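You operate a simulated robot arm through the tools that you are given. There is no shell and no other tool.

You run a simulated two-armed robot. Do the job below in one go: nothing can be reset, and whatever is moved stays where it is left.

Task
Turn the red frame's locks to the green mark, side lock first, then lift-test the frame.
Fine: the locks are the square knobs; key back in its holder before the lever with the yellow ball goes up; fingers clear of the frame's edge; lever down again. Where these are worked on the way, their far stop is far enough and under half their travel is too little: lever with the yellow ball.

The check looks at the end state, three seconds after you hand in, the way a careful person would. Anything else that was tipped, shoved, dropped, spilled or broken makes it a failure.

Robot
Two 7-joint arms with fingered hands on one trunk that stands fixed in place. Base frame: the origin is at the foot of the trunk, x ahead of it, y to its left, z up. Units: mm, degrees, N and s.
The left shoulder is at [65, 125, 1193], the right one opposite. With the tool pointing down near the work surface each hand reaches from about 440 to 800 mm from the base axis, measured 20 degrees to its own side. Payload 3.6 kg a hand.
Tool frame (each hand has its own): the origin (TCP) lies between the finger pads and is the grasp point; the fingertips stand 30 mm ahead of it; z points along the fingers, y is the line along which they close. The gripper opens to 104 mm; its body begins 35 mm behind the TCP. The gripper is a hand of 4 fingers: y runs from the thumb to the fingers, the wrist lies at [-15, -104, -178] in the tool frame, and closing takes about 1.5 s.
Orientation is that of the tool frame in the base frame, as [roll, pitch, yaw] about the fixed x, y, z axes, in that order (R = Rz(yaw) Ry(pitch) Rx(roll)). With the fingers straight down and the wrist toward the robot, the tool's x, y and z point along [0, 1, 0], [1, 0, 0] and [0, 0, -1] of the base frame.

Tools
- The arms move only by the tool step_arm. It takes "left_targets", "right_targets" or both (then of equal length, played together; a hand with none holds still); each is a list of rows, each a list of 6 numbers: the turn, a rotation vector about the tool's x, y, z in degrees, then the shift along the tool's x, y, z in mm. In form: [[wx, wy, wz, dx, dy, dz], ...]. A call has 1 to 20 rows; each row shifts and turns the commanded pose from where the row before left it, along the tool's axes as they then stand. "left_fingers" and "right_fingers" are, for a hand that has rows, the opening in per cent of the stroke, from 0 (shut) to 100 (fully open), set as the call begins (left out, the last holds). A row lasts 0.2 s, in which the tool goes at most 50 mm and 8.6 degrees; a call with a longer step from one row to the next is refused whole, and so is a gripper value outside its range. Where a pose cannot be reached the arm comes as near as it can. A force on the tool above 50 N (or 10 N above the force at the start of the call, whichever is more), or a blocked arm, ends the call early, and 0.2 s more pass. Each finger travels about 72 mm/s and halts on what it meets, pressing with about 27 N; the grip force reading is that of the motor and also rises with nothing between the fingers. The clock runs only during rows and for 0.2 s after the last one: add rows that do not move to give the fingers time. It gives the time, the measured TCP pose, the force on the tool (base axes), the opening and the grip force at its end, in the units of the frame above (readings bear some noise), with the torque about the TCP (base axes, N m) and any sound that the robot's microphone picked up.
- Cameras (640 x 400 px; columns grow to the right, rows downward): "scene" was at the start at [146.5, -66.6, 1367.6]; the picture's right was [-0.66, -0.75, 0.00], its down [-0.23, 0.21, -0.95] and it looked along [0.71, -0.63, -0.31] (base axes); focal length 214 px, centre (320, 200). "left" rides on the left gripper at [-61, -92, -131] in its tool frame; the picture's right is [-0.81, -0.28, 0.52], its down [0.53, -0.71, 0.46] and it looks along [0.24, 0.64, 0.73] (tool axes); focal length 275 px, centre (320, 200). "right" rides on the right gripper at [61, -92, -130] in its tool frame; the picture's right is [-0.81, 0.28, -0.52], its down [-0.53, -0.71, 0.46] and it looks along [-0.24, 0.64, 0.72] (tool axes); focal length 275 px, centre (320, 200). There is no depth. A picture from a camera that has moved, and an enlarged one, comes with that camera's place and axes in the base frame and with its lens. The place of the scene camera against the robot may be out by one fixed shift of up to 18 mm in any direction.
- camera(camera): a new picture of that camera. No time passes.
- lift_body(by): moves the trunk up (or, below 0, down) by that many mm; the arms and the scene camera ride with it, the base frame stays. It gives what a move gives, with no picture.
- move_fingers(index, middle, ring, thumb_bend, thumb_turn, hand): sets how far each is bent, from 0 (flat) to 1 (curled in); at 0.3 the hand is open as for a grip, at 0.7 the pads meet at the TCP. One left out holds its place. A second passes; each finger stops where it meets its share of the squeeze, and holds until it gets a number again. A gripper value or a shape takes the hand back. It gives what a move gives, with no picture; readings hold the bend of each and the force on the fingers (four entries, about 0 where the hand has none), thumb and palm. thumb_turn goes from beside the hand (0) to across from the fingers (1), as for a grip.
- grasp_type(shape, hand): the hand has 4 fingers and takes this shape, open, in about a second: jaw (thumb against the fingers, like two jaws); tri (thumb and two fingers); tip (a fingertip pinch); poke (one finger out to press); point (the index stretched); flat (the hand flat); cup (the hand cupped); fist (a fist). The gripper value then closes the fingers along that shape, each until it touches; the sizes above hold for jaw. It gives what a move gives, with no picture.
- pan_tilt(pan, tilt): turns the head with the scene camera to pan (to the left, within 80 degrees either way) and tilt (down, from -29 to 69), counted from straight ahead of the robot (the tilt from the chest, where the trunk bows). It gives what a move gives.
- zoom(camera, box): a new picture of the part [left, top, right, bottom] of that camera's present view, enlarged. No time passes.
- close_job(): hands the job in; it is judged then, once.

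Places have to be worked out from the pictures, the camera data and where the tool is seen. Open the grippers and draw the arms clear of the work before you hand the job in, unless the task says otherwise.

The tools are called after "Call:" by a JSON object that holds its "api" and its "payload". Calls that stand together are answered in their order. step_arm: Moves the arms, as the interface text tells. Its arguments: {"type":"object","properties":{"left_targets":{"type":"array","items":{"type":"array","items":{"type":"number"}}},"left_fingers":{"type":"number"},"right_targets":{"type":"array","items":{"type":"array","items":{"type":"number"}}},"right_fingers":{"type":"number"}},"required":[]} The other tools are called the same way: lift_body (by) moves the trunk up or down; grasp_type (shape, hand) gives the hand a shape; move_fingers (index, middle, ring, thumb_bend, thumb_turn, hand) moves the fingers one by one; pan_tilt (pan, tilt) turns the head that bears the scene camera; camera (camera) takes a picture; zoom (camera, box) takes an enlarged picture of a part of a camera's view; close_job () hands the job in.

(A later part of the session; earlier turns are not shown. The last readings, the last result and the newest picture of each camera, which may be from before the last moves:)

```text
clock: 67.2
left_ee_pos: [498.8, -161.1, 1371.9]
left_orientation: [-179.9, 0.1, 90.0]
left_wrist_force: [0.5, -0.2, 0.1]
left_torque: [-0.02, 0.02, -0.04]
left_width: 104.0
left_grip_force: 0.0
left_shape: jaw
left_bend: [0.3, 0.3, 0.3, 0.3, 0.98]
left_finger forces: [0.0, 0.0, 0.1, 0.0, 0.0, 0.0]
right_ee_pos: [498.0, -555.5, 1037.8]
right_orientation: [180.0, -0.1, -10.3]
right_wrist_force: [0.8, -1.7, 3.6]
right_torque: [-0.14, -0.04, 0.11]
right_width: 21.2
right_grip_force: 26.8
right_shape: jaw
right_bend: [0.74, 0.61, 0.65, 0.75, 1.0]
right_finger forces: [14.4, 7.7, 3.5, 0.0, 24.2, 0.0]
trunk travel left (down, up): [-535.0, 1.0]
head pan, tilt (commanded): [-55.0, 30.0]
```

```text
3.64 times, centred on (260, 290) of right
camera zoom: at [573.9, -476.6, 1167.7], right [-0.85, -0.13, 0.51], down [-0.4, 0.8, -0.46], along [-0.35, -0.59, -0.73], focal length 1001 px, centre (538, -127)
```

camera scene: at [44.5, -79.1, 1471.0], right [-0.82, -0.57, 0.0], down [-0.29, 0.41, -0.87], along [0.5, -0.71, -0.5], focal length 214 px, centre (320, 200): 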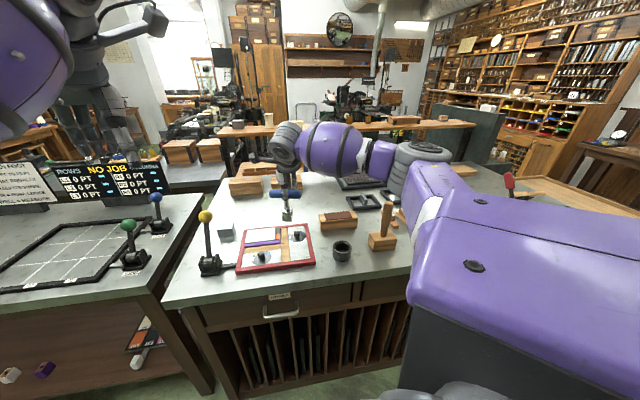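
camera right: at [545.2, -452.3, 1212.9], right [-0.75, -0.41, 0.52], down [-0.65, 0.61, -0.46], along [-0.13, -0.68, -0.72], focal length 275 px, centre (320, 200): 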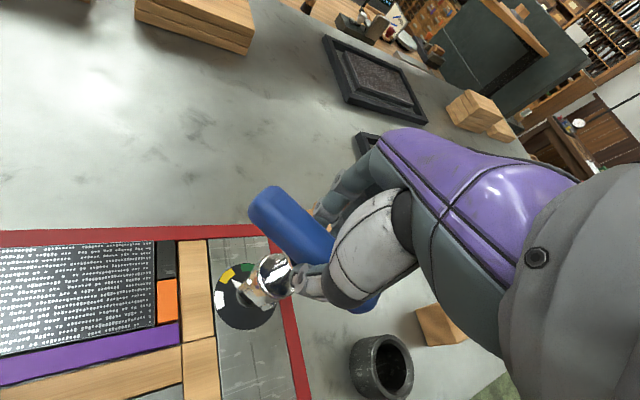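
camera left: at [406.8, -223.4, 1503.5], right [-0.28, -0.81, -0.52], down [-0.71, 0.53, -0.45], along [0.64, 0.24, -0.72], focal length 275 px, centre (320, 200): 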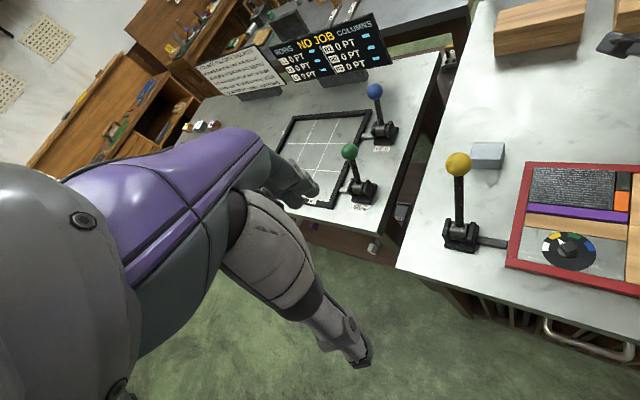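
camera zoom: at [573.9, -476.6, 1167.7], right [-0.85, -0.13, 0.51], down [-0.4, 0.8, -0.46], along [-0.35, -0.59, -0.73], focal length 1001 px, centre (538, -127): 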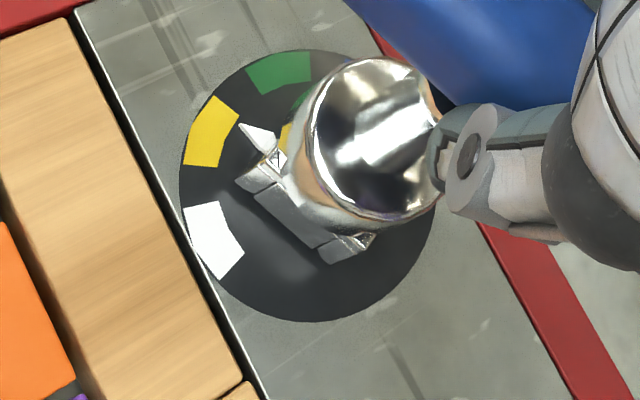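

The lock is turning with the key: the pointer is now between yellow and green. I continue another 20°.

Call:
{"api": "step_arm", "payload": {"right_targets": [[0, 0, 5, -0.16, -0.27, 0], [0, 0, 5, -0.16, -0.27, 0], [0, 0, 5, -0.16, -0.27, 0], [0, 0, 5, -0.16, -0.27, 0], [0, 0, 0, 0, 0, 0]]}}

Call:
{"api": "zoom", "payload": {"camera": "right", "box": [200, 235, 320, 345]}}

Call:
{"api": "camera", "payload": {"camera": "scene"}}

```text
clock: 68.4
left_ee_pos: [497.3, -162.1, 1372.8]
left_orientation: [180.0, -0.1, 90.1]
left_wrist_force: [0.3, -0.6, 0.4]
left_torque: [-0.01, 0.02, 0.02]
left_width: 103.7
left_grip_force: 0.1
left_shape: jaw
left_bend: [0.3, 0.3, 0.3, 0.3, 0.98]
left_finger forces: [0.0, 0.0, 0.1, 0.0, 0.0, 0.0]
right_ee_pos: [497.6, -554.7, 1037.5]
right_orientation: [-179.9, -0.2, -30.3]
right_wrist_force: [1.6, -3.3, 5.6]
right_torque: [-0.14, -0.06, 0.09]
right_width: 21.4
right_grip_force: 26.9
right_shape: jaw
right_bend: [0.74, 0.61, 0.65, 0.75, 1.0]
right_finger forces: [14.4, 7.7, 3.5, 0.1, 25.1, 0.0]
trunk travel left (down, up): [-535.0, 1.0]
head pan, tilt (commanded): [-55.0, 30.0]
```

```text
3.64 times, centred on (260, 290) of right
camera zoom: at [595.3, -505.6, 1167.6], right [-0.84, 0.17, 0.51], down [-0.1, 0.88, -0.46], along [-0.53, -0.43, -0.73], focal length 1001 px, centre (538, -127)
```

zoom: 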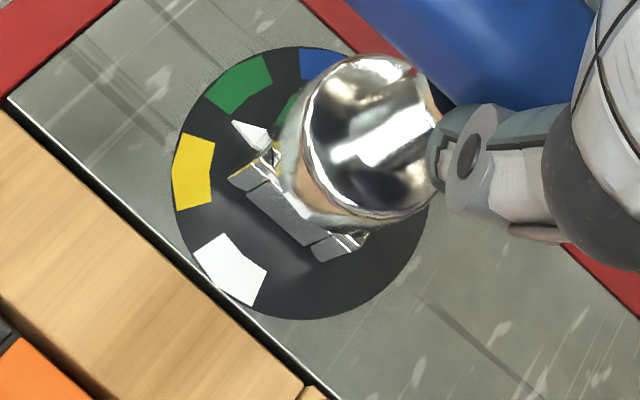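

```text
taken
camera scene: at [43.7, -79.1, 1471.0], right [-0.82, -0.57, 0.0], down [-0.29, 0.41, -0.87], along [0.5, -0.71, -0.5], focal length 214 px, centre (320, 200)
```

scene: 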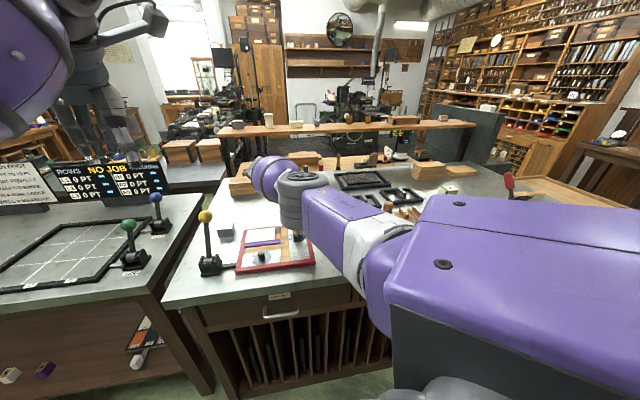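

The pointer has come to the near edge of green (about 28–30° from yellow; some play in the socket), and the wrist is near its limit here. I lift the key straight off to refit it a quarter turn round for the rest.

Call:
{"api": "step_arm", "payload": {"right_targets": [[0, 0, -1.5, 0, 0, -2], [0, 0, 0, 0, 0, -4], [0, 0, 0, 0, 0, -5], [0, 0, 0, 0, 0, -6], [0, 0, 0, 0, 0, -8], [0, 0, 0, 0, 0, -10], [0, 0, 0, 0, 0, -12], [0, 0, 0, 0, 0, 0]]}}

Call:
{"api": "zoom", "payload": {"camera": "right", "box": [180, 220, 320, 345]}}

Call:
{"api": "zoom", "payload": {"camera": "scene", "box": [265, 190, 325, 250]}}

```text
clock: 70.2
left_ee_pos: [498.9, -161.9, 1371.8]
left_orientation: [-179.9, -0.1, 90.0]
left_wrist_force: [-0.6, 0.5, 0.6]
left_torque: [-0.01, 0.03, 0.0]
left_width: 103.5
left_grip_force: 0.0
left_shape: jaw
left_bend: [0.3, 0.3, 0.3, 0.3, 0.98]
left_finger forces: [0.0, 0.0, 0.0, 0.1, 0.0, 0.1]
right_ee_pos: [498.2, -555.5, 1083.9]
right_orientation: [-179.8, -0.1, -28.7]
right_wrist_force: [0.2, -0.8, -2.6]
right_torque: [0.0, 0.0, 0.02]
right_width: 21.3
right_grip_force: 26.5
right_shape: jaw
right_bend: [0.74, 0.61, 0.65, 0.75, 1.0]
right_finger forces: [14.9, 6.9, 2.9, 0.0, 24.7, 0.0]
trunk travel left (down, up): [-535.0, 1.0]
head pan, tilt (commanded): [-55.0, 30.0]
```

```text
3.20 times, centred on (250, 282) of right
camera zoom: at [594.7, -504.3, 1214.5], right [-0.84, 0.15, 0.52], down [-0.12, 0.88, -0.46], along [-0.52, -0.45, -0.73], focal length 881 px, centre (544, -64)
```

zoom: 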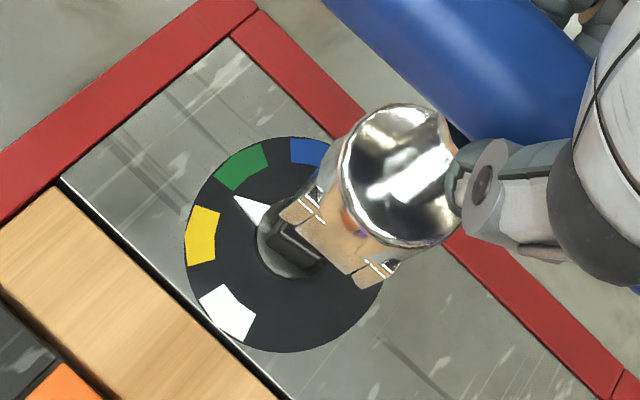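

```text
6.67 times, centred on (295, 220) of scene
camera zoom: at [44.6, -79.1, 1470.9], right [-0.82, -0.57, 0.0], down [-0.29, 0.41, -0.87], along [0.5, -0.71, -0.5], focal length 1430 px, centre (487, 67)
```

zoom: 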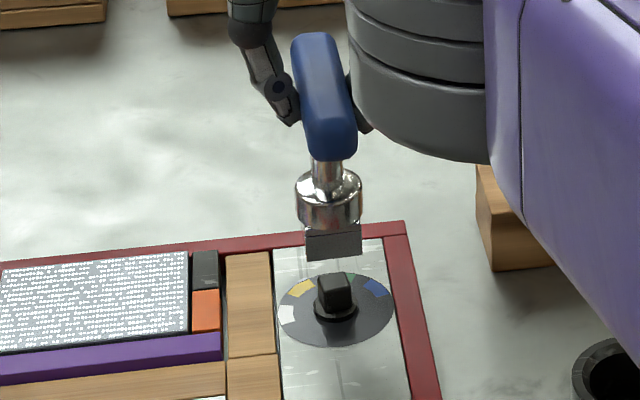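

Lifted cleanly. From this view yellow/green are at −4°/−54° and the pointer now at ≈ −36°, so ~19° remain; the socket has about ±10° of play. I rotate the hand back in the air to yaw 67° so the key refits a quarter turn round, and recentre over the knob.

Call:
{"api": "step_arm", "payload": {"right_targets": [[0, 0, -7.36, 0, 0, 0], [0, 0, -7.36, 0, 0, 0], [0, 0, -7.36, 0, 0, 0], [0, 0, -7.36, 0, 0, 0], [0, 0, -7.36, 0, 0, 0], [0, 0, -7.36, 0, 0, 0], [0, 0, -7.36, 0, 0, 0], [0, 0, -7.36, 0, 0, 0], [0, 0, -7.36, 0, 0, 0], [0, 0, -7.36, 0, 0, 0], [0, 0, -7.36, 0, 0, 0], [0, 0, -7.36, 0, 0, 0], [0, 0, -7.36, 0, 0, 0], [0, 0, 0, -1.7, 3.4, 0], [0, 0, 0, -1.8, 3.4, 0], [0, 0, 0, 0, 0, 0]]}}

Call:
{"api": "zoom", "payload": {"camera": "scene", "box": [285, 210, 315, 240]}}

Call:
{"api": "zoom", "payload": {"camera": "right", "box": [180, 220, 320, 345]}}

```text
clock: 73.6
left_ee_pos: [499.6, -162.2, 1372.2]
left_orientation: [180.0, 0.0, 90.0]
left_wrist_force: [0.4, -0.4, -0.5]
left_torque: [-0.02, -0.01, 0.02]
left_width: 103.4
left_grip_force: 0.0
left_shape: jaw
left_bend: [0.3, 0.3, 0.3, 0.3, 0.98]
left_finger forces: [0.1, 0.0, 0.0, 0.0, 0.1, 0.1]
right_ee_pos: [502.3, -561.2, 1083.6]
right_orientation: [179.9, -0.1, 67.0]
right_wrist_force: [-0.4, 0.6, -1.6]
right_torque: [0.02, 0.01, -0.02]
right_width: 21.2
right_grip_force: 26.9
right_shape: jaw
right_bend: [0.74, 0.61, 0.65, 0.75, 1.0]
right_finger forces: [14.9, 6.8, 2.9, 0.0, 24.7, 0.1]
trunk travel left (down, up): [-535.0, 1.0]
head pan, tilt (commanded): [-55.0, 30.0]
```

```text
13.33 times, centred on (300, 225) of scene
camera zoom: at [44.4, -78.9, 1471.0], right [-0.82, -0.57, 0.0], down [-0.29, 0.41, -0.87], along [0.5, -0.71, -0.5], focal length 2860 px, centre (587, -133)
```

zoom: 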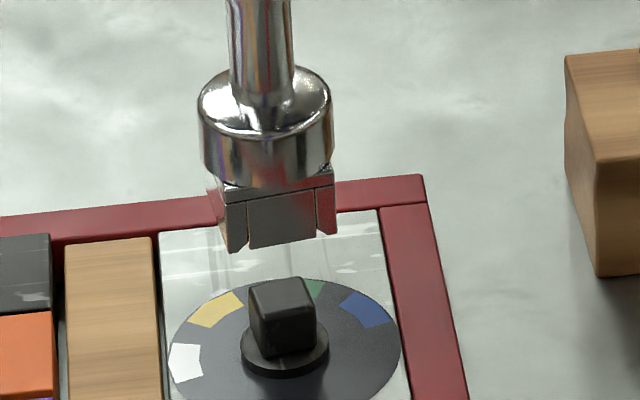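

```text
3.20 times, centred on (250, 282) of right
camera zoom: at [440.9, -468.2, 1213.5], right [-0.06, -0.85, 0.52], down [-0.86, -0.21, -0.46], along [0.5, -0.48, -0.72], focal length 881 px, centre (544, -64)
```

zoom: 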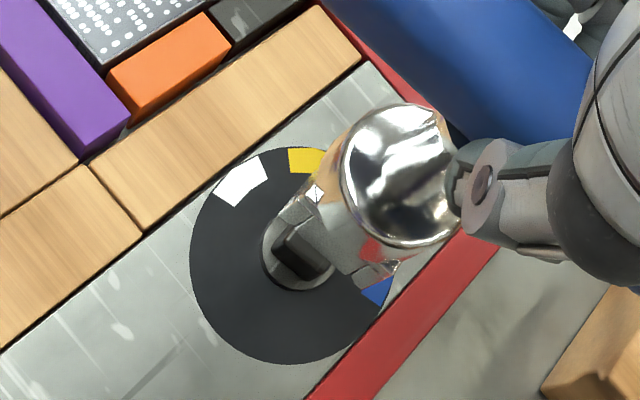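

Socket and knob edges look parallel; the key needs about 1.4 mm toward tool −x. I correct, lower to just above contact, then feel down.

Call:
{"api": "step_arm", "payload": {"right_targets": [[0, 0, 0, -1.4, -0.6, 0], [0, 0, 0, 0, 0, 5], [0, 0, 0, 0, 0, 5], [0, 0, 0, 0, 0, 5], [0, 0, 0, 0, 0, 5], [0, 0, 0, 0, 0, 5], [0, 0, 0, 0, 0, 0]]}}

Call:
{"api": "zoom", "payload": {"camera": "scene", "box": [285, 210, 315, 240]}}

Call:
{"api": "zoom", "payload": {"camera": "right", "box": [180, 220, 320, 345]}}

```text
clock: 75.2
left_ee_pos: [498.4, -161.8, 1372.6]
left_orientation: [180.0, 0.0, 90.0]
left_wrist_force: [-1.1, 0.6, -0.4]
left_torque: [0.0, -0.02, 0.0]
left_width: 103.7
left_grip_force: 0.1
left_shape: jaw
left_bend: [0.3, 0.3, 0.3, 0.3, 0.98]
left_finger forces: [0.0, 0.0, 0.0, 0.0, 0.0, 0.1]
right_ee_pos: [501.0, -563.7, 1058.2]
right_orientation: [179.9, -0.1, 67.1]
right_wrist_force: [-0.6, 0.6, -1.6]
right_torque: [-0.03, 0.0, -0.02]
right_width: 21.1
right_grip_force: 27.1
right_shape: jaw
right_bend: [0.74, 0.61, 0.65, 0.75, 1.0]
right_finger forces: [14.9, 7.0, 2.8, 0.0, 24.7, 0.0]
trunk travel left (down, up): [-535.0, 1.0]
head pan, tilt (commanded): [-55.0, 30.0]
```

```text
13.33 times, centred on (300, 225) of scene
camera zoom: at [44.5, -78.9, 1471.0], right [-0.82, -0.57, 0.0], down [-0.29, 0.41, -0.87], along [0.5, -0.71, -0.5], focal length 2860 px, centre (587, -133)
```

zoom: 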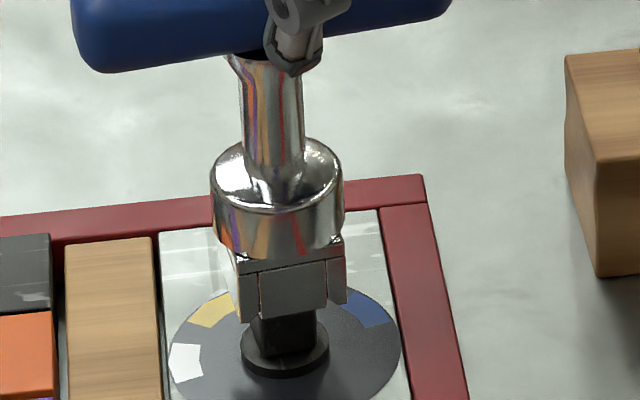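

```text
3.20 times, centred on (250, 282) of right
camera zoom: at [439.7, -469.6, 1188.3], right [-0.07, -0.85, 0.52], down [-0.86, -0.21, -0.46], along [0.5, -0.48, -0.72], focal length 881 px, centre (544, -64)
```

zoom: 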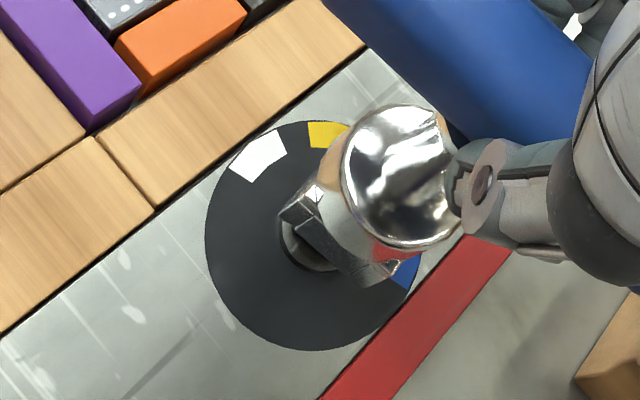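

Well centred. Now I feel down in 1.5 mm rows.

Call:
{"api": "step_arm", "payload": {"right_targets": [[0, 0, 0, 0, 0, 1.5], [0, 0, 0, 0, 0, 1.5], [0, 0, 0, 0, 0, 1.5], [0, 0, 0, 0, 0, 1.5], [0, 0, 0, 0, 0, 1.5], [0, 0, 0, 0, 0, 1.5], [0, 0, 0, 0, 0, 0]]}}

```text
clock: 76.8
left_ee_pos: [498.8, -160.5, 1373.0]
left_orientation: [180.0, 0.0, 90.1]
left_wrist_force: [0.7, -0.1, -1.2]
left_torque: [0.0, 0.01, 0.02]
left_width: 103.9
left_grip_force: 0.1
left_shape: jaw
left_bend: [0.3, 0.3, 0.3, 0.3, 0.98]
left_finger forces: [0.1, 0.0, 0.1, 0.1, 0.1, 0.0]
right_ee_pos: [501.2, -561.5, 1049.6]
right_orientation: [179.9, 0.0, 66.9]
right_wrist_force: [0.3, 0.7, -2.3]
right_torque: [-0.04, 0.05, -0.01]
right_width: 20.9
right_grip_force: 27.4
right_shape: jaw
right_bend: [0.74, 0.61, 0.65, 0.75, 1.0]
right_finger forces: [14.9, 6.9, 2.9, 0.0, 24.8, 0.0]
trunk travel left (down, up): [-535.0, 1.0]
head pan, tilt (commanded): [-55.0, 30.0]
```

No contact force at z 1049.6, so it is entering as before. I continue down the last 12 mm.

Call:
{"api": "step_arm", "payload": {"right_targets": [[0, 0, 0, 0, 0, 1.5], [0, 0, 0, 0, 0, 1.5], [0, 0, 0, 0, 0, 1.5], [0, 0, 0, 0, 0, 1.5], [0, 0, 0, 0, 0, 1.5], [0, 0, 0, 0, 0, 1.5], [0, 0, 0, 0, 0, 1.5], [0, 0, 0, 0, 0, 1], [0, 0, 0, 0, 0, 0]]}}

Call:
{"api": "zoom", "payload": {"camera": "scene", "box": [285, 210, 315, 240]}}

Call:
{"api": "zoom", "payload": {"camera": "right", "box": [180, 220, 320, 345]}}

```text
clock: 78.8
left_ee_pos: [498.7, -161.3, 1373.6]
left_orientation: [-179.9, 0.0, 90.0]
left_wrist_force: [-0.5, 0.1, -0.8]
left_torque: [0.02, -0.02, 0.03]
left_width: 103.6
left_grip_force: 0.1
left_shape: jaw
left_bend: [0.3, 0.3, 0.3, 0.3, 0.98]
left_finger forces: [0.0, 0.1, 0.1, 0.1, 0.0, 0.0]
right_ee_pos: [500.0, -561.3, 1039.6]
right_orientation: [179.9, -0.2, 67.0]
right_wrist_force: [0.4, -0.4, -1.6]
right_torque: [-0.05, -0.02, -0.04]
right_width: 21.4
right_grip_force: 26.8
right_shape: jaw
right_bend: [0.74, 0.61, 0.65, 0.75, 1.0]
right_finger forces: [14.9, 6.9, 3.0, 0.1, 24.7, 0.0]
trunk travel left (down, up): [-535.0, 1.0]
head pan, tilt (commanded): [-55.0, 30.0]
```

```text
13.33 times, centred on (300, 225) of scene
camera zoom: at [44.5, -78.9, 1471.0], right [-0.82, -0.57, 0.0], down [-0.29, 0.41, -0.87], along [0.5, -0.71, -0.5], focal length 2860 px, centre (587, -133)
```

zoom: 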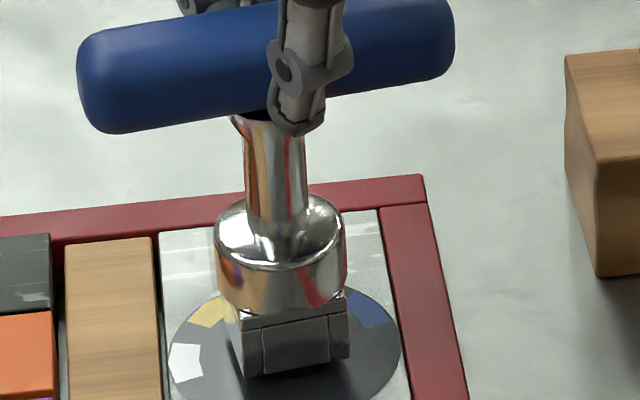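

```text
3.20 times, centred on (250, 282) of right
camera zoom: at [439.5, -469.0, 1168.9], right [-0.06, -0.85, 0.52], down [-0.86, -0.21, -0.46], along [0.5, -0.48, -0.72], focal length 881 px, centre (544, -64)
```

zoom: 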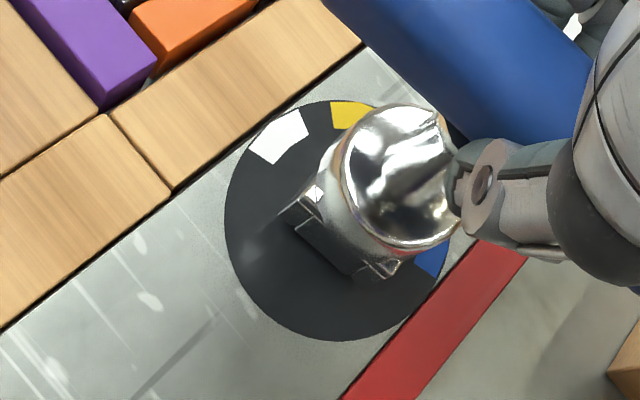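

Seated again without force. I turn clockwise 26° (67° → 41°), which with the play should put the pointer on green.

Call:
{"api": "step_arm", "payload": {"right_targets": [[0, 0, 5.2, -0.17, -0.36, 0], [0, 0, 5.2, -0.17, -0.36, 0], [0, 0, 5.2, -0.17, -0.36, 0], [0, 0, 5.2, -0.17, -0.36, 0], [0, 0, 5.2, -0.17, -0.36, 0], [0, 0, 0, 0, 0, 0]]}}

Call:
{"api": "zoom", "payload": {"camera": "right", "box": [180, 220, 320, 345]}}

Call:
{"api": "zoom", "payload": {"camera": "scene", "box": [285, 210, 315, 240]}}

```text
clock: 80.2
left_ee_pos: [498.2, -161.8, 1373.1]
left_orientation: [179.9, 0.0, 90.0]
left_wrist_force: [-0.5, -0.9, 0.6]
left_torque: [0.0, -0.01, 0.01]
left_width: 103.8
left_grip_force: 0.1
left_shape: jaw
left_bend: [0.3, 0.3, 0.3, 0.3, 0.98]
left_finger forces: [0.0, 0.0, 0.0, 0.0, 0.0, 0.1]
right_ee_pos: [498.5, -560.9, 1039.5]
right_orientation: [-180.0, -0.3, 40.9]
right_wrist_force: [1.2, 2.0, -1.2]
right_torque: [0.07, -0.08, 0.13]
right_width: 21.4
right_grip_force: 27.2
right_shape: jaw
right_bend: [0.74, 0.61, 0.64, 0.75, 1.0]
right_finger forces: [13.4, 7.8, 4.1, 0.0, 25.5, 0.1]
trunk travel left (down, up): [-535.0, 1.0]
head pan, tilt (commanded): [-55.0, 30.0]
```

```text
3.20 times, centred on (250, 282) of right
camera zoom: at [484.1, -451.7, 1168.6], right [-0.43, -0.74, 0.52], down [-0.87, 0.19, -0.46], along [0.24, -0.65, -0.72], focal length 881 px, centre (544, -64)
```

zoom: 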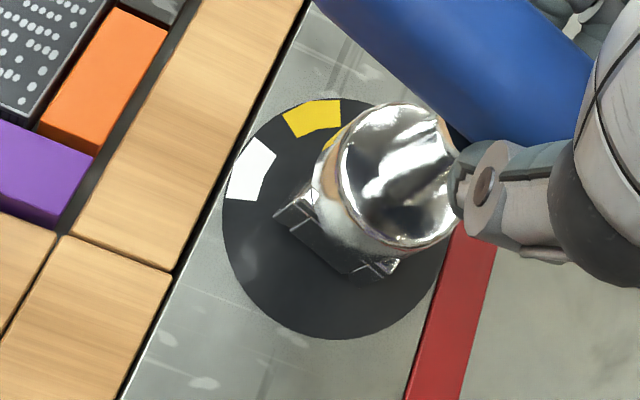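

```text
13.33 times, centred on (300, 225) of scene
camera zoom: at [44.6, -78.8, 1471.0], right [-0.82, -0.57, 0.0], down [-0.29, 0.41, -0.87], along [0.5, -0.71, -0.5], focal length 2860 px, centre (587, -133)
```

zoom: 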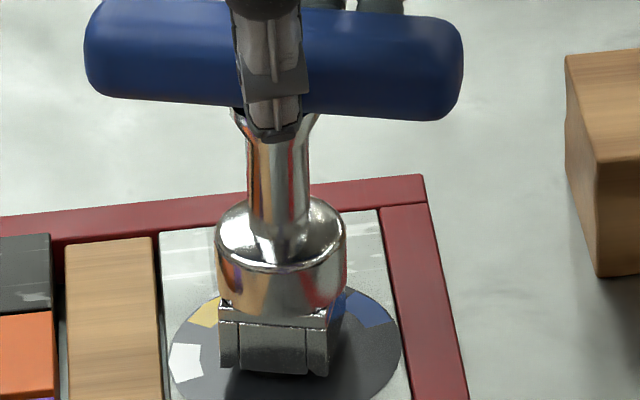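

The knob took the turn (torque reading similar to before). I lift the key off and inspect the pointer.

Call:
{"api": "step_arm", "payload": {"right_targets": [[0, 0, -2, 0, 0, -2], [0, 0, 0, 0, 0, -4], [0, 0, 0, 0, 0, -5], [0, 0, 0, 0, 0, -6], [0, 0, 0, 0, 0, -8], [0, 0, 0, 0, 0, -10], [0, 0, 0, 0, 0, -12], [0, 0, 0, 0, 0, -12], [0, 0, 0, 0, 0, 0]]}}

Call:
{"api": "zoom", "payload": {"camera": "right", "box": [180, 220, 320, 345]}}

Call:
{"api": "zoom", "payload": {"camera": "scene", "box": [285, 210, 315, 240]}}

```text
clock: 82.2
left_ee_pos: [497.9, -161.7, 1372.1]
left_orientation: [-179.9, -0.1, 89.9]
left_wrist_force: [-0.3, 0.0, 1.2]
left_torque: [0.03, -0.01, 0.0]
left_width: 104.0
left_grip_force: 0.1
left_shape: jaw
left_bend: [0.3, 0.3, 0.3, 0.3, 0.98]
left_finger forces: [0.1, 0.0, 0.0, 0.0, 0.1, 0.1]
right_ee_pos: [497.9, -562.4, 1098.6]
right_orientation: [179.9, -0.1, 43.0]
right_wrist_force: [0.3, -0.8, -2.4]
right_torque: [0.01, 0.01, -0.01]
right_width: 21.1
right_grip_force: 27.1
right_shape: jaw
right_bend: [0.74, 0.61, 0.65, 0.75, 1.0]
right_finger forces: [14.9, 6.8, 3.1, 0.1, 24.8, 0.0]
trunk travel left (down, up): [-535.0, 1.0]
head pan, tilt (commanded): [-55.0, 30.0]
```

```text
3.20 times, centred on (250, 282) of right
camera zoom: at [480.4, -453.1, 1227.7], right [-0.41, -0.75, 0.52], down [-0.88, 0.16, -0.46], along [0.26, -0.64, -0.72], focal length 881 px, centre (544, -64)
```

zoom: 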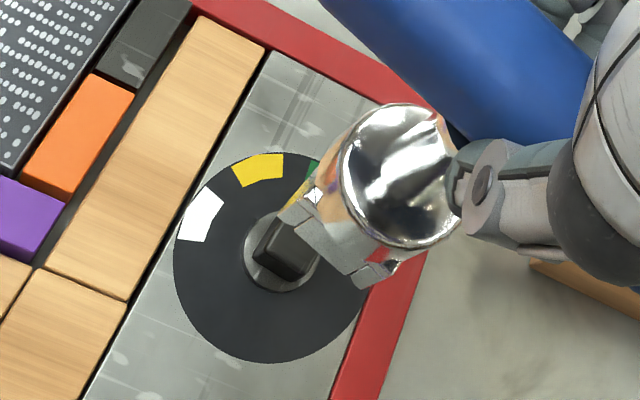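

```text
13.33 times, centred on (300, 225) of scene
camera zoom: at [44.6, -79.0, 1471.0], right [-0.82, -0.57, 0.0], down [-0.29, 0.41, -0.87], along [0.5, -0.71, -0.5], focal length 2860 px, centre (587, -133)
```

zoom: 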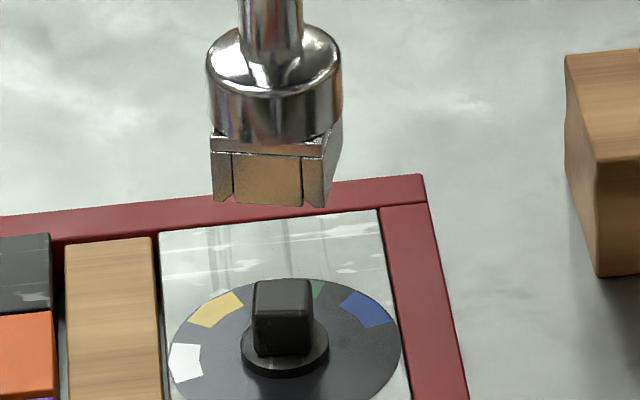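

From here the pointer is hidden behind the knob. I rotate the hand in the air to yaw −28° so its camera looks from the far side, as before.

Call:
{"api": "step_arm", "payload": {"right_targets": [[0, 0, 7.1, 0, 0, 0], [0, 0, 7.1, 0, 0, 0], [0, 0, 7.1, 0, 0, 0], [0, 0, 7.1, 0, 0, 0], [0, 0, 7.1, 0, 0, 0], [0, 0, 7.1, 0, 0, 0], [0, 0, 7.1, 0, 0, 0], [0, 0, 7.1, 0, 0, 0], [0, 0, 7.1, 0, 0, 0], [0, 0, 7.1, 0, 0, 0], [0, 0, 0, 0, 0, 0]]}}

Call:
{"api": "zoom", "payload": {"camera": "right", "box": [180, 220, 320, 345]}}

```text
clock: 84.6
left_ee_pos: [498.2, -162.1, 1372.5]
left_orientation: [180.0, 0.0, 89.9]
left_wrist_force: [-0.2, -0.5, 0.1]
left_torque: [0.02, 0.0, -0.01]
left_width: 103.7
left_grip_force: 0.0
left_shape: jaw
left_bend: [0.3, 0.3, 0.3, 0.3, 0.98]
left_finger forces: [0.1, 0.0, 0.0, 0.0, 0.0, 0.0]
right_ee_pos: [498.8, -561.6, 1097.3]
right_orientation: [-179.9, -0.2, -28.1]
right_wrist_force: [-0.6, -1.0, -1.7]
right_torque: [0.01, 0.04, 0.05]
right_width: 21.1
right_grip_force: 27.1
right_shape: jaw
right_bend: [0.74, 0.61, 0.65, 0.75, 1.0]
right_finger forces: [15.0, 6.8, 3.2, 0.0, 25.0, 0.1]
trunk travel left (down, up): [-535.0, 1.0]
head pan, tilt (commanded): [-55.0, 30.0]
```

```text
3.20 times, centred on (250, 282) of right
camera zoom: at [595.0, -509.3, 1227.9], right [-0.85, 0.14, 0.51], down [-0.13, 0.88, -0.46], along [-0.52, -0.45, -0.73], focal length 881 px, centre (544, -64)
```

zoom: 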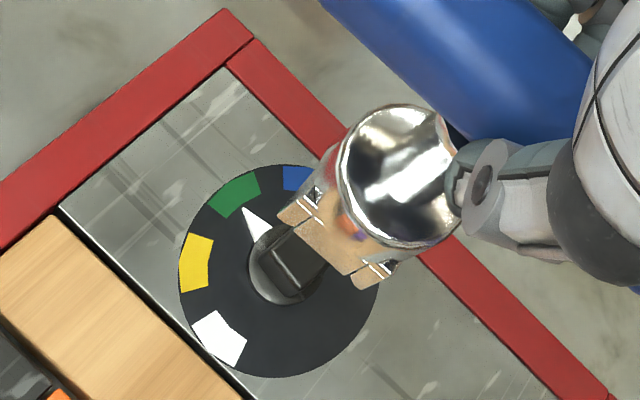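

The pointer now lies on the middle of the green mark (27° vs 27–28° in the hand view): side lock done. I turn to yaw 10° and carry the key over the foot knob at the same height.

Call:
{"api": "step_arm", "payload": {"right_targets": [[0, 0, -7.6, 0, 0, 0], [0, 0, -7.6, 0, 0, 0], [0, 0, -7.6, 0, 0, 0], [0, 0, -7.6, 0, 0, 0], [0, 0, -7.7, 0, 0, 0], [0, 0, 0, 6.6, -19, 0], [0, 0, 0, 6.6, -19, 0], [0, 0, 0, 6.6, -19, 0], [0, 0, 0, 6.6, -19, 0], [0, 0, 0, 6.6, -19, 0], [0, 0, 0, 6.6, -19, 0], [0, 0, 0, 6.6, -19, 0], [0, 0, 0, 6.3, -19, 0], [0, 0, 0, 0, 0, 0]]}}

Call:
{"api": "camera", "payload": {"camera": "scene"}}

Call:
{"api": "camera", "payload": {"camera": "right"}}

Call:
{"api": "camera", "payload": {"camera": "left"}}

```text
clock: 87.6
left_ee_pos: [497.8, -160.9, 1372.8]
left_orientation: [-180.0, 0.1, 90.0]
left_wrist_force: [-0.6, 0.2, 0.1]
left_torque: [-0.01, -0.02, 0.01]
left_width: 103.6
left_grip_force: 0.0
left_shape: jaw
left_bend: [0.3, 0.3, 0.3, 0.3, 0.98]
left_finger forces: [0.0, 0.0, 0.0, 0.0, 0.0, 0.0]
right_ee_pos: [524.8, -403.3, 1098.1]
right_orientation: [-179.9, -0.2, 10.0]
right_wrist_force: [-0.6, 0.4, -1.8]
right_torque: [0.04, 0.01, 0.02]
right_width: 21.3
right_grip_force: 27.0
right_shape: jaw
right_bend: [0.74, 0.61, 0.65, 0.75, 1.0]
right_finger forces: [15.0, 6.8, 2.9, 0.1, 24.7, 0.0]
trunk travel left (down, up): [-535.0, 1.0]
head pan, tilt (commanded): [-55.0, 30.0]
```

```text
taken
camera scene: at [44.4, -79.2, 1471.0], right [-0.82, -0.57, 0.0], down [-0.29, 0.41, -0.87], along [0.5, -0.71, -0.5], focal length 214 px, centre (320, 200)
```

scene: 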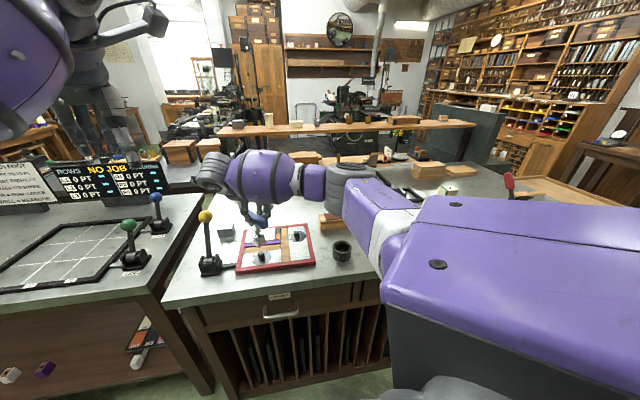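

```text
taken
camera right: at [567.6, -301.5, 1227.5], right [-0.75, -0.41, 0.52], down [-0.65, 0.61, -0.46], along [-0.12, -0.68, -0.73], focal length 275 px, centre (320, 200)
```

right: 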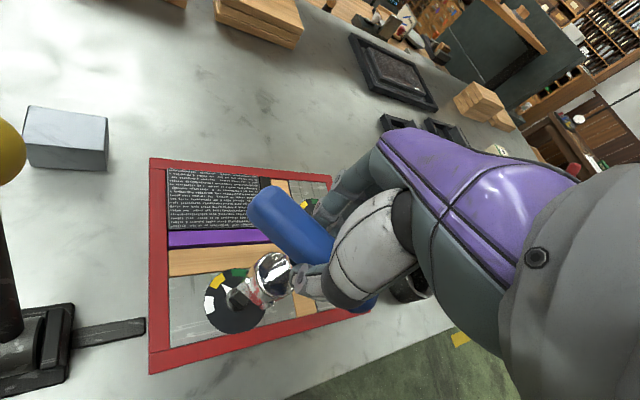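

```text
taken
camera left: at [406.8, -223.4, 1503.5], right [-0.28, -0.81, -0.52], down [-0.71, 0.53, -0.45], along [0.64, 0.24, -0.72], focal length 275 px, centre (320, 200)
```

left: 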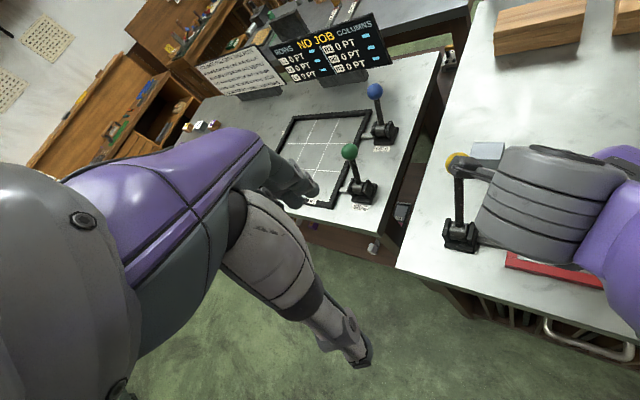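

The key is over the foot lock, and nothing touches the lever. I zoom both cameras to align with the foot knob.

Call:
{"api": "zoom", "payload": {"camera": "scene", "box": [245, 230, 275, 262]}}

Call:
{"api": "zoom", "payload": {"camera": "right", "box": [180, 220, 320, 345]}}

```text
12.50 times, centred on (260, 246) of scene
camera zoom: at [44.4, -79.2, 1471.0], right [-0.82, -0.57, 0.0], down [-0.29, 0.41, -0.87], along [0.5, -0.71, -0.5], focal length 2681 px, centre (1070, -375)
```

zoom: 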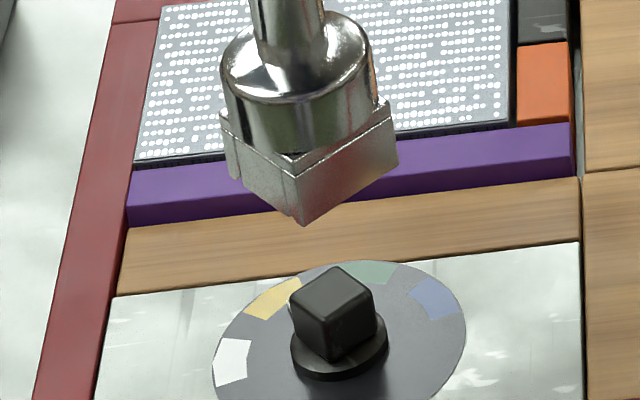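

```text
3.20 times, centred on (250, 282) of right
camera zoom: at [567.6, -301.5, 1227.5], right [-0.75, -0.41, 0.52], down [-0.65, 0.61, -0.46], along [-0.12, -0.68, -0.73], focal length 881 px, centre (544, -64)
```

zoom: 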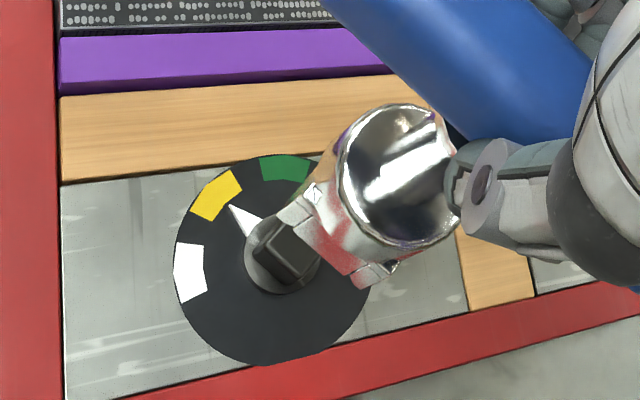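

Scene view says the key is ~1.7 mm to image-right, the hand camera says nearly centred; I split the difference, lower to z ≈ 1062 and re-check.

Call:
{"api": "step_arm", "payload": {"right_targets": [[0, 0, 0, 0.7, -0.9, 0], [0, 0, 0, 0, 0, 6], [0, 0, 0, 0, 0, 6], [0, 0, 0, 0, 0, 6], [0, 0, 0, 0, 0, 6], [0, 0, 0, 0, 0, 6], [0, 0, 0, 0, 0, 6], [0, 0, 0, 0, 0, 0]]}}

Call:
{"api": "zoom", "payload": {"camera": "scene", "box": [245, 230, 275, 262]}}

Call:
{"api": "zoom", "payload": {"camera": "right", "box": [180, 220, 320, 345]}}

```text
clock: 89.4
left_ee_pos: [498.7, -162.2, 1372.7]
left_orientation: [180.0, 0.1, 89.9]
left_wrist_force: [-0.2, -0.3, 0.1]
left_torque: [0.0, 0.02, 0.0]
left_width: 103.7
left_grip_force: 0.0
left_shape: jaw
left_bend: [0.3, 0.3, 0.3, 0.3, 0.98]
left_finger forces: [0.0, 0.1, 0.0, 0.2, 0.1, 0.0]
right_ee_pos: [524.7, -401.4, 1061.4]
right_orientation: [-180.0, -0.1, 10.1]
right_wrist_force: [-0.5, -0.2, -1.6]
right_torque: [-0.05, 0.01, -0.05]
right_width: 21.0
right_grip_force: 27.2
right_shape: jaw
right_bend: [0.74, 0.61, 0.65, 0.75, 1.0]
right_finger forces: [14.9, 6.8, 3.1, 0.0, 24.8, 0.0]
trunk travel left (down, up): [-535.0, 1.0]
head pan, tilt (commanded): [-55.0, 30.0]
```

```text
12.50 times, centred on (260, 246) of scene
camera zoom: at [44.4, -78.9, 1471.0], right [-0.82, -0.57, 0.0], down [-0.29, 0.41, -0.87], along [0.5, -0.71, -0.5], focal length 2681 px, centre (1070, -375)
```

zoom: 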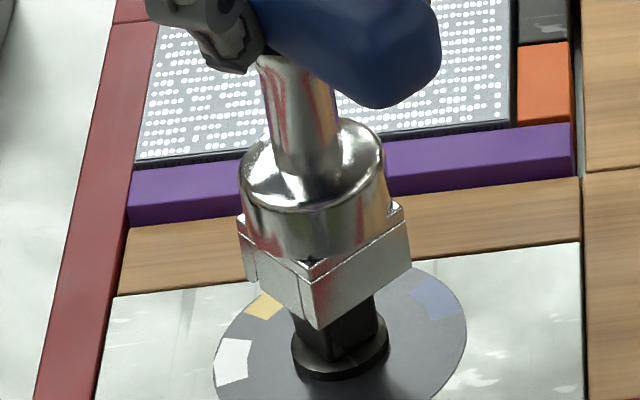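

```text
3.20 times, centred on (250, 282) of right
camera zoom: at [568.0, -300.2, 1192.0], right [-0.75, -0.41, 0.52], down [-0.65, 0.61, -0.46], along [-0.13, -0.68, -0.72], focal length 881 px, centre (544, -64)
```

zoom: 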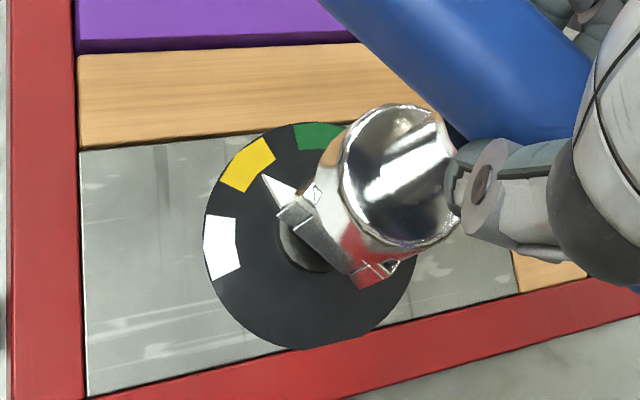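

Now aligned laterally within ~0.5 mm. I feel down in 1.5 mm rows.

Call:
{"api": "step_arm", "payload": {"right_targets": [[0, 0, 0, 0, 0, 1.5], [0, 0, 0, 0, 0, 1.5], [0, 0, 0, 0, 0, 1.5], [0, 0, 0, 0, 0, 1.5], [0, 0, 0, 0, 0, 1.5], [0, 0, 0, 0, 0, 1.5], [0, 0, 0, 0, 0, 1.5], [0, 0, 0, 0, 0, 1.5], [0, 0, 0, 0, 0, 0]]}}

Call:
{"api": "zoom", "payload": {"camera": "scene", "box": [245, 230, 275, 262]}}

```text
clock: 91.4
left_ee_pos: [497.9, -161.6, 1372.6]
left_orientation: [179.9, 0.1, 89.9]
left_wrist_force: [0.5, 0.0, -0.3]
left_torque: [0.01, -0.01, 0.03]
left_width: 103.7
left_grip_force: 0.1
left_shape: jaw
left_bend: [0.3, 0.3, 0.3, 0.3, 0.98]
left_finger forces: [0.0, 0.0, 0.0, 0.1, 0.0, 0.0]
right_ee_pos: [524.7, -401.7, 1048.1]
right_orientation: [-179.9, -0.1, 10.2]
right_wrist_force: [0.2, 0.3, -2.4]
right_torque: [-0.01, 0.01, -0.02]
right_width: 20.9
right_grip_force: 26.7
right_shape: jaw
right_bend: [0.74, 0.61, 0.65, 0.75, 1.0]
right_finger forces: [15.0, 6.8, 3.0, 0.0, 24.7, 0.0]
trunk travel left (down, up): [-535.0, 1.0]
head pan, tilt (commanded): [-55.0, 30.0]
```

```text
12.50 times, centred on (260, 246) of scene
camera zoom: at [44.5, -78.9, 1471.0], right [-0.82, -0.57, 0.0], down [-0.29, 0.41, -0.87], along [0.5, -0.71, -0.5], focal length 2681 px, centre (1070, -375)
```

zoom: 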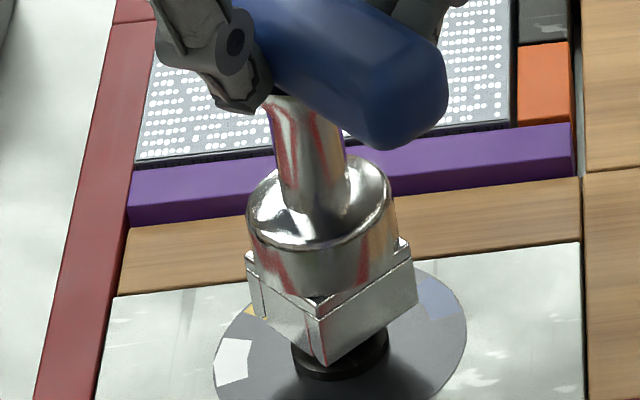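

The knob is going in freely again. I go down the remaining ~9 mm.

Call:
{"api": "step_arm", "payload": {"right_targets": [[0, 0, 0, 0, 0, 1.5], [0, 0, 0, 0, 0, 1.5], [0, 0, 0, 0, 0, 1.5], [0, 0, 0, 0, 0, 1.5], [0, 0, 0, 0, 0, 1.5], [0, 0, 0, 0, 0, 1.5], [0, 0, 0, 0, 0, 0]]}}

Call:
{"api": "zoom", "payload": {"camera": "scene", "box": [245, 230, 275, 262]}}

Call:
{"api": "zoom", "payload": {"camera": "right", "box": [180, 220, 320, 345]}}

```text
clock: 93.0
left_ee_pos: [498.3, -161.4, 1372.4]
left_orientation: [180.0, -0.1, 89.9]
left_wrist_force: [0.4, 0.6, 0.3]
left_torque: [-0.01, 0.02, -0.01]
left_width: 103.6
left_grip_force: 0.0
left_shape: jaw
left_bend: [0.3, 0.3, 0.3, 0.3, 0.98]
left_finger forces: [0.1, 0.0, 0.0, 0.1, 0.0, 0.0]
right_ee_pos: [526.1, -402.0, 1040.2]
right_orientation: [179.9, -0.2, 10.1]
right_wrist_force: [0.6, -0.4, -2.1]
right_torque: [0.01, 0.0, 0.01]
right_width: 21.1
right_grip_force: 27.0
right_shape: jaw
right_bend: [0.74, 0.61, 0.65, 0.75, 1.0]
right_finger forces: [15.0, 6.9, 3.0, 0.0, 24.8, 0.1]
trunk travel left (down, up): [-535.0, 1.0]
head pan, tilt (commanded): [-55.0, 30.0]
```

```text
12.50 times, centred on (260, 246) of scene
camera zoom: at [44.5, -78.9, 1471.0], right [-0.82, -0.57, 0.0], down [-0.29, 0.41, -0.87], along [0.5, -0.71, -0.5], focal length 2681 px, centre (1070, -375)
```

zoom: 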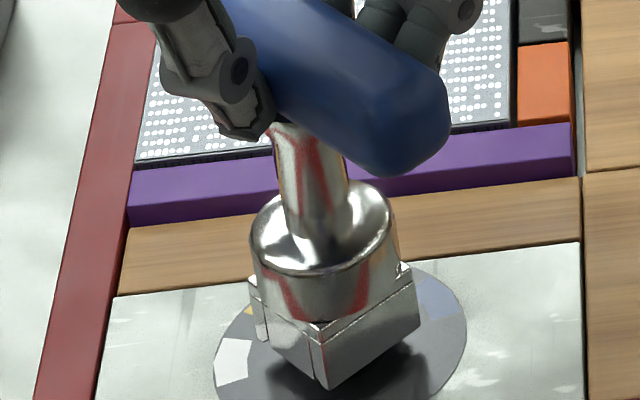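

```text
3.20 times, centred on (250, 282) of right
camera zoom: at [568.2, -300.0, 1170.3], right [-0.75, -0.41, 0.52], down [-0.65, 0.61, -0.46], along [-0.13, -0.68, -0.73], focal length 881 px, centre (544, -64)
```

zoom: 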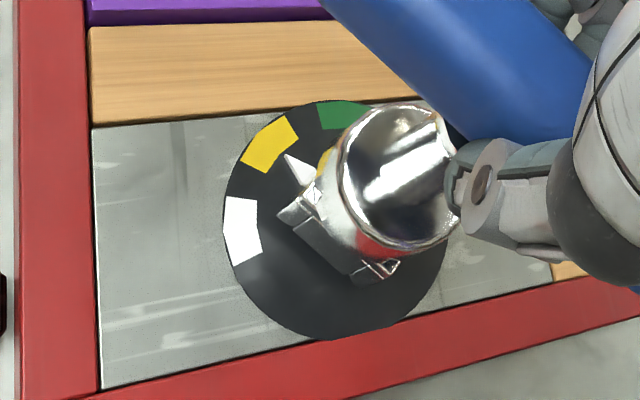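

Seated. I turn clockwise in short calls (10° each), watching for reach limits so the key isn't pushed sideways.

Call:
{"api": "step_arm", "payload": {"right_targets": [[0, 0, 5, -0.1, -0.29, 0], [0, 0, 5, -0.1, -0.29, 0], [0, 0, 5, -0.1, -0.29, 0], [0, 0, 0, 0, 0, 0]]}}

```text
clock: 94.0
left_ee_pos: [498.1, -161.3, 1372.6]
left_orientation: [179.9, 0.0, 90.1]
left_wrist_force: [0.0, -0.8, -0.1]
left_torque: [-0.02, 0.01, -0.02]
left_width: 103.5
left_grip_force: 0.1
left_shape: jaw
left_bend: [0.3, 0.3, 0.3, 0.3, 0.98]
left_finger forces: [0.1, 0.1, 0.0, 0.1, 0.1, 0.0]
right_ee_pos: [524.3, -402.3, 1039.8]
right_orientation: [-179.9, -0.2, -4.9]
right_wrist_force: [1.0, 0.4, -1.8]
right_torque: [0.07, -0.03, 0.11]
right_width: 21.1
right_grip_force: 27.5
right_shape: jaw
right_bend: [0.74, 0.61, 0.65, 0.75, 1.0]
right_finger forces: [13.5, 6.9, 3.6, 0.0, 25.2, 0.0]
trunk travel left (down, up): [-535.0, 1.0]
head pan, tilt (commanded): [-55.0, 30.0]
```

The key is loaded and turning, no reach warning. Next 10°.

Call:
{"api": "step_arm", "payload": {"right_targets": [[0, 0, 5, -0.1, -0.29, 0], [0, 0, 5, -0.1, -0.29, 0], [0, 0, 0, 0, 0, 0]]}}

Call:
{"api": "camera", "payload": {"camera": "scene"}}

```text
clock: 94.8
left_ee_pos: [498.5, -161.0, 1371.3]
left_orientation: [-179.9, 0.0, 89.9]
left_wrist_force: [-0.5, 0.1, -0.8]
left_torque: [0.01, 0.0, 0.01]
left_width: 103.6
left_grip_force: 0.1
left_shape: jaw
left_bend: [0.3, 0.3, 0.3, 0.3, 0.98]
left_finger forces: [0.1, 0.0, 0.0, 0.0, 0.1, 0.1]
right_ee_pos: [523.5, -400.7, 1039.9]
right_orientation: [-180.0, -0.1, -15.0]
right_wrist_force: [1.6, 0.5, -2.6]
right_torque: [0.03, -0.08, 0.12]
right_width: 21.3
right_grip_force: 27.1
right_shape: jaw
right_bend: [0.74, 0.61, 0.65, 0.75, 1.0]
right_finger forces: [13.5, 7.1, 3.7, 0.0, 25.1, 0.0]
trunk travel left (down, up): [-535.0, 1.0]
head pan, tilt (commanded): [-55.0, 30.0]
```

```text
taken
camera scene: at [44.7, -78.9, 1471.0], right [-0.82, -0.57, 0.0], down [-0.29, 0.41, -0.87], along [0.5, -0.71, -0.5], focal length 214 px, centre (320, 200)
```

scene: 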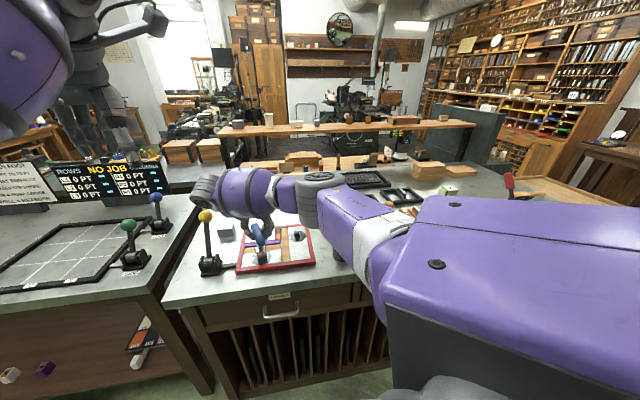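

Still fine and the hand camera clears the yellow ball by over 100 mm. Another 10°.

Call:
{"api": "step_arm", "payload": {"right_targets": [[0, 0, 5, -0.1, -0.29, 0], [0, 0, 5, -0.1, -0.29, 0], [0, 0, 0, 0, 0, 0]]}}

Call:
{"api": "zoom", "payload": {"camera": "right", "box": [180, 220, 320, 345]}}

```text
clock: 95.6
left_ee_pos: [498.8, -160.9, 1372.4]
left_orientation: [-179.8, 0.0, 90.0]
left_wrist_force: [-0.2, -0.2, -0.3]
left_torque: [-0.02, 0.0, 0.0]
left_width: 103.6
left_grip_force: 0.0
left_shape: jaw
left_bend: [0.3, 0.3, 0.3, 0.3, 0.98]
left_finger forces: [0.0, 0.1, 0.1, 0.0, 0.1, 0.0]
right_ee_pos: [524.3, -400.5, 1040.6]
right_orientation: [-179.9, 0.0, -25.0]
right_wrist_force: [1.3, -0.1, -5.2]
right_torque: [0.0, -0.08, 0.11]
right_width: 21.4
right_grip_force: 26.7
right_shape: jaw
right_bend: [0.74, 0.61, 0.65, 0.75, 1.0]
right_finger forces: [13.4, 7.3, 3.8, 0.0, 25.1, 0.1]
trunk travel left (down, up): [-535.0, 1.0]
head pan, tilt (commanded): [-55.0, 30.0]
```

```text
3.20 times, centred on (250, 282) of right
camera zoom: at [617.7, -341.9, 1170.4], right [-0.85, 0.09, 0.52], down [-0.18, 0.87, -0.46], along [-0.49, -0.48, -0.73], focal length 881 px, centre (544, -64)
```

zoom: 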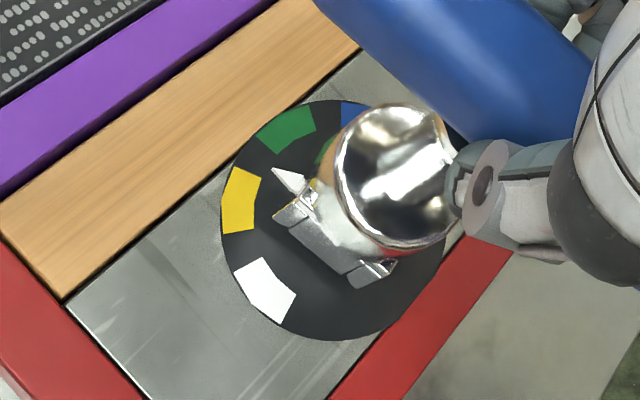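

Pointer is past midway between yellow and green. I stop here within the safe wrist range and lift off to refit a quarter turn round.

Call:
{"api": "step_arm", "payload": {"right_targets": [[0, 0, -2, 0, 0, -2], [0, 0, 0, 0, 0, -4], [0, 0, 0, 0, 0, -5], [0, 0, 0, 0, 0, -6], [0, 0, 0, 0, 0, -8], [0, 0, 0, 0, 0, -10], [0, 0, 0, 0, 0, -12], [0, 0, 0, 0, 0, -12], [0, 0, 0, 0, 0, 0]]}}

Call:
{"api": "zoom", "payload": {"camera": "right", "box": [180, 220, 320, 345]}}

Call:
{"api": "zoom", "payload": {"camera": "scene", "box": [240, 210, 290, 262]}}

```text
clock: 97.6
left_ee_pos: [498.9, -161.9, 1372.6]
left_orientation: [-179.9, 0.1, 90.0]
left_wrist_force: [-0.2, -0.4, 0.4]
left_torque: [-0.01, -0.03, 0.0]
left_width: 103.7
left_grip_force: 0.1
left_shape: jaw
left_bend: [0.3, 0.3, 0.3, 0.3, 0.98]
left_finger forces: [0.0, 0.1, 0.0, 0.0, 0.0, 0.1]
right_ee_pos: [523.6, -400.1, 1099.4]
right_orientation: [-179.9, -0.1, -22.9]
right_wrist_force: [-0.5, -0.7, -2.2]
right_torque: [0.01, 0.03, 0.01]
right_width: 21.2
right_grip_force: 27.3
right_shape: jaw
right_bend: [0.74, 0.61, 0.65, 0.75, 1.0]
right_finger forces: [15.1, 6.8, 3.0, 0.1, 24.8, 0.0]
trunk travel left (down, up): [-535.0, 1.0]
head pan, tilt (commanded): [-55.0, 30.0]
```

```text
3.20 times, centred on (250, 282) of right
camera zoom: at [614.8, -339.2, 1229.9], right [-0.85, 0.06, 0.52], down [-0.21, 0.86, -0.46], along [-0.47, -0.5, -0.73], focal length 881 px, centre (544, -64)
```

zoom: 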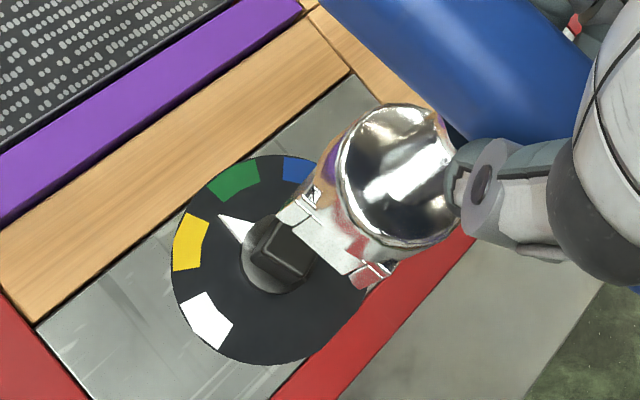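

```text
7.69 times, centred on (265, 236) of scene
camera zoom: at [44.7, -78.9, 1471.0], right [-0.82, -0.57, 0.0], down [-0.29, 0.41, -0.87], along [0.5, -0.71, -0.5], focal length 1650 px, centre (743, -77)
```

zoom: 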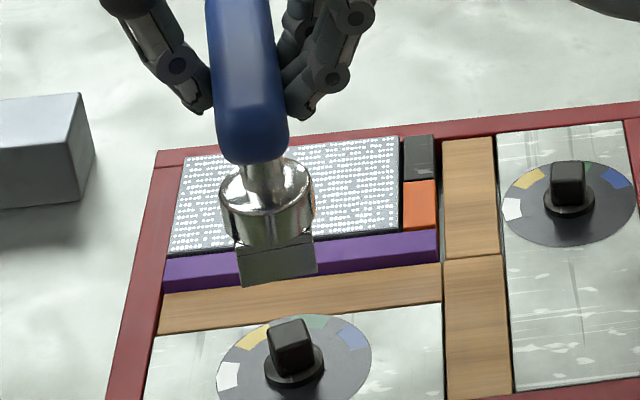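

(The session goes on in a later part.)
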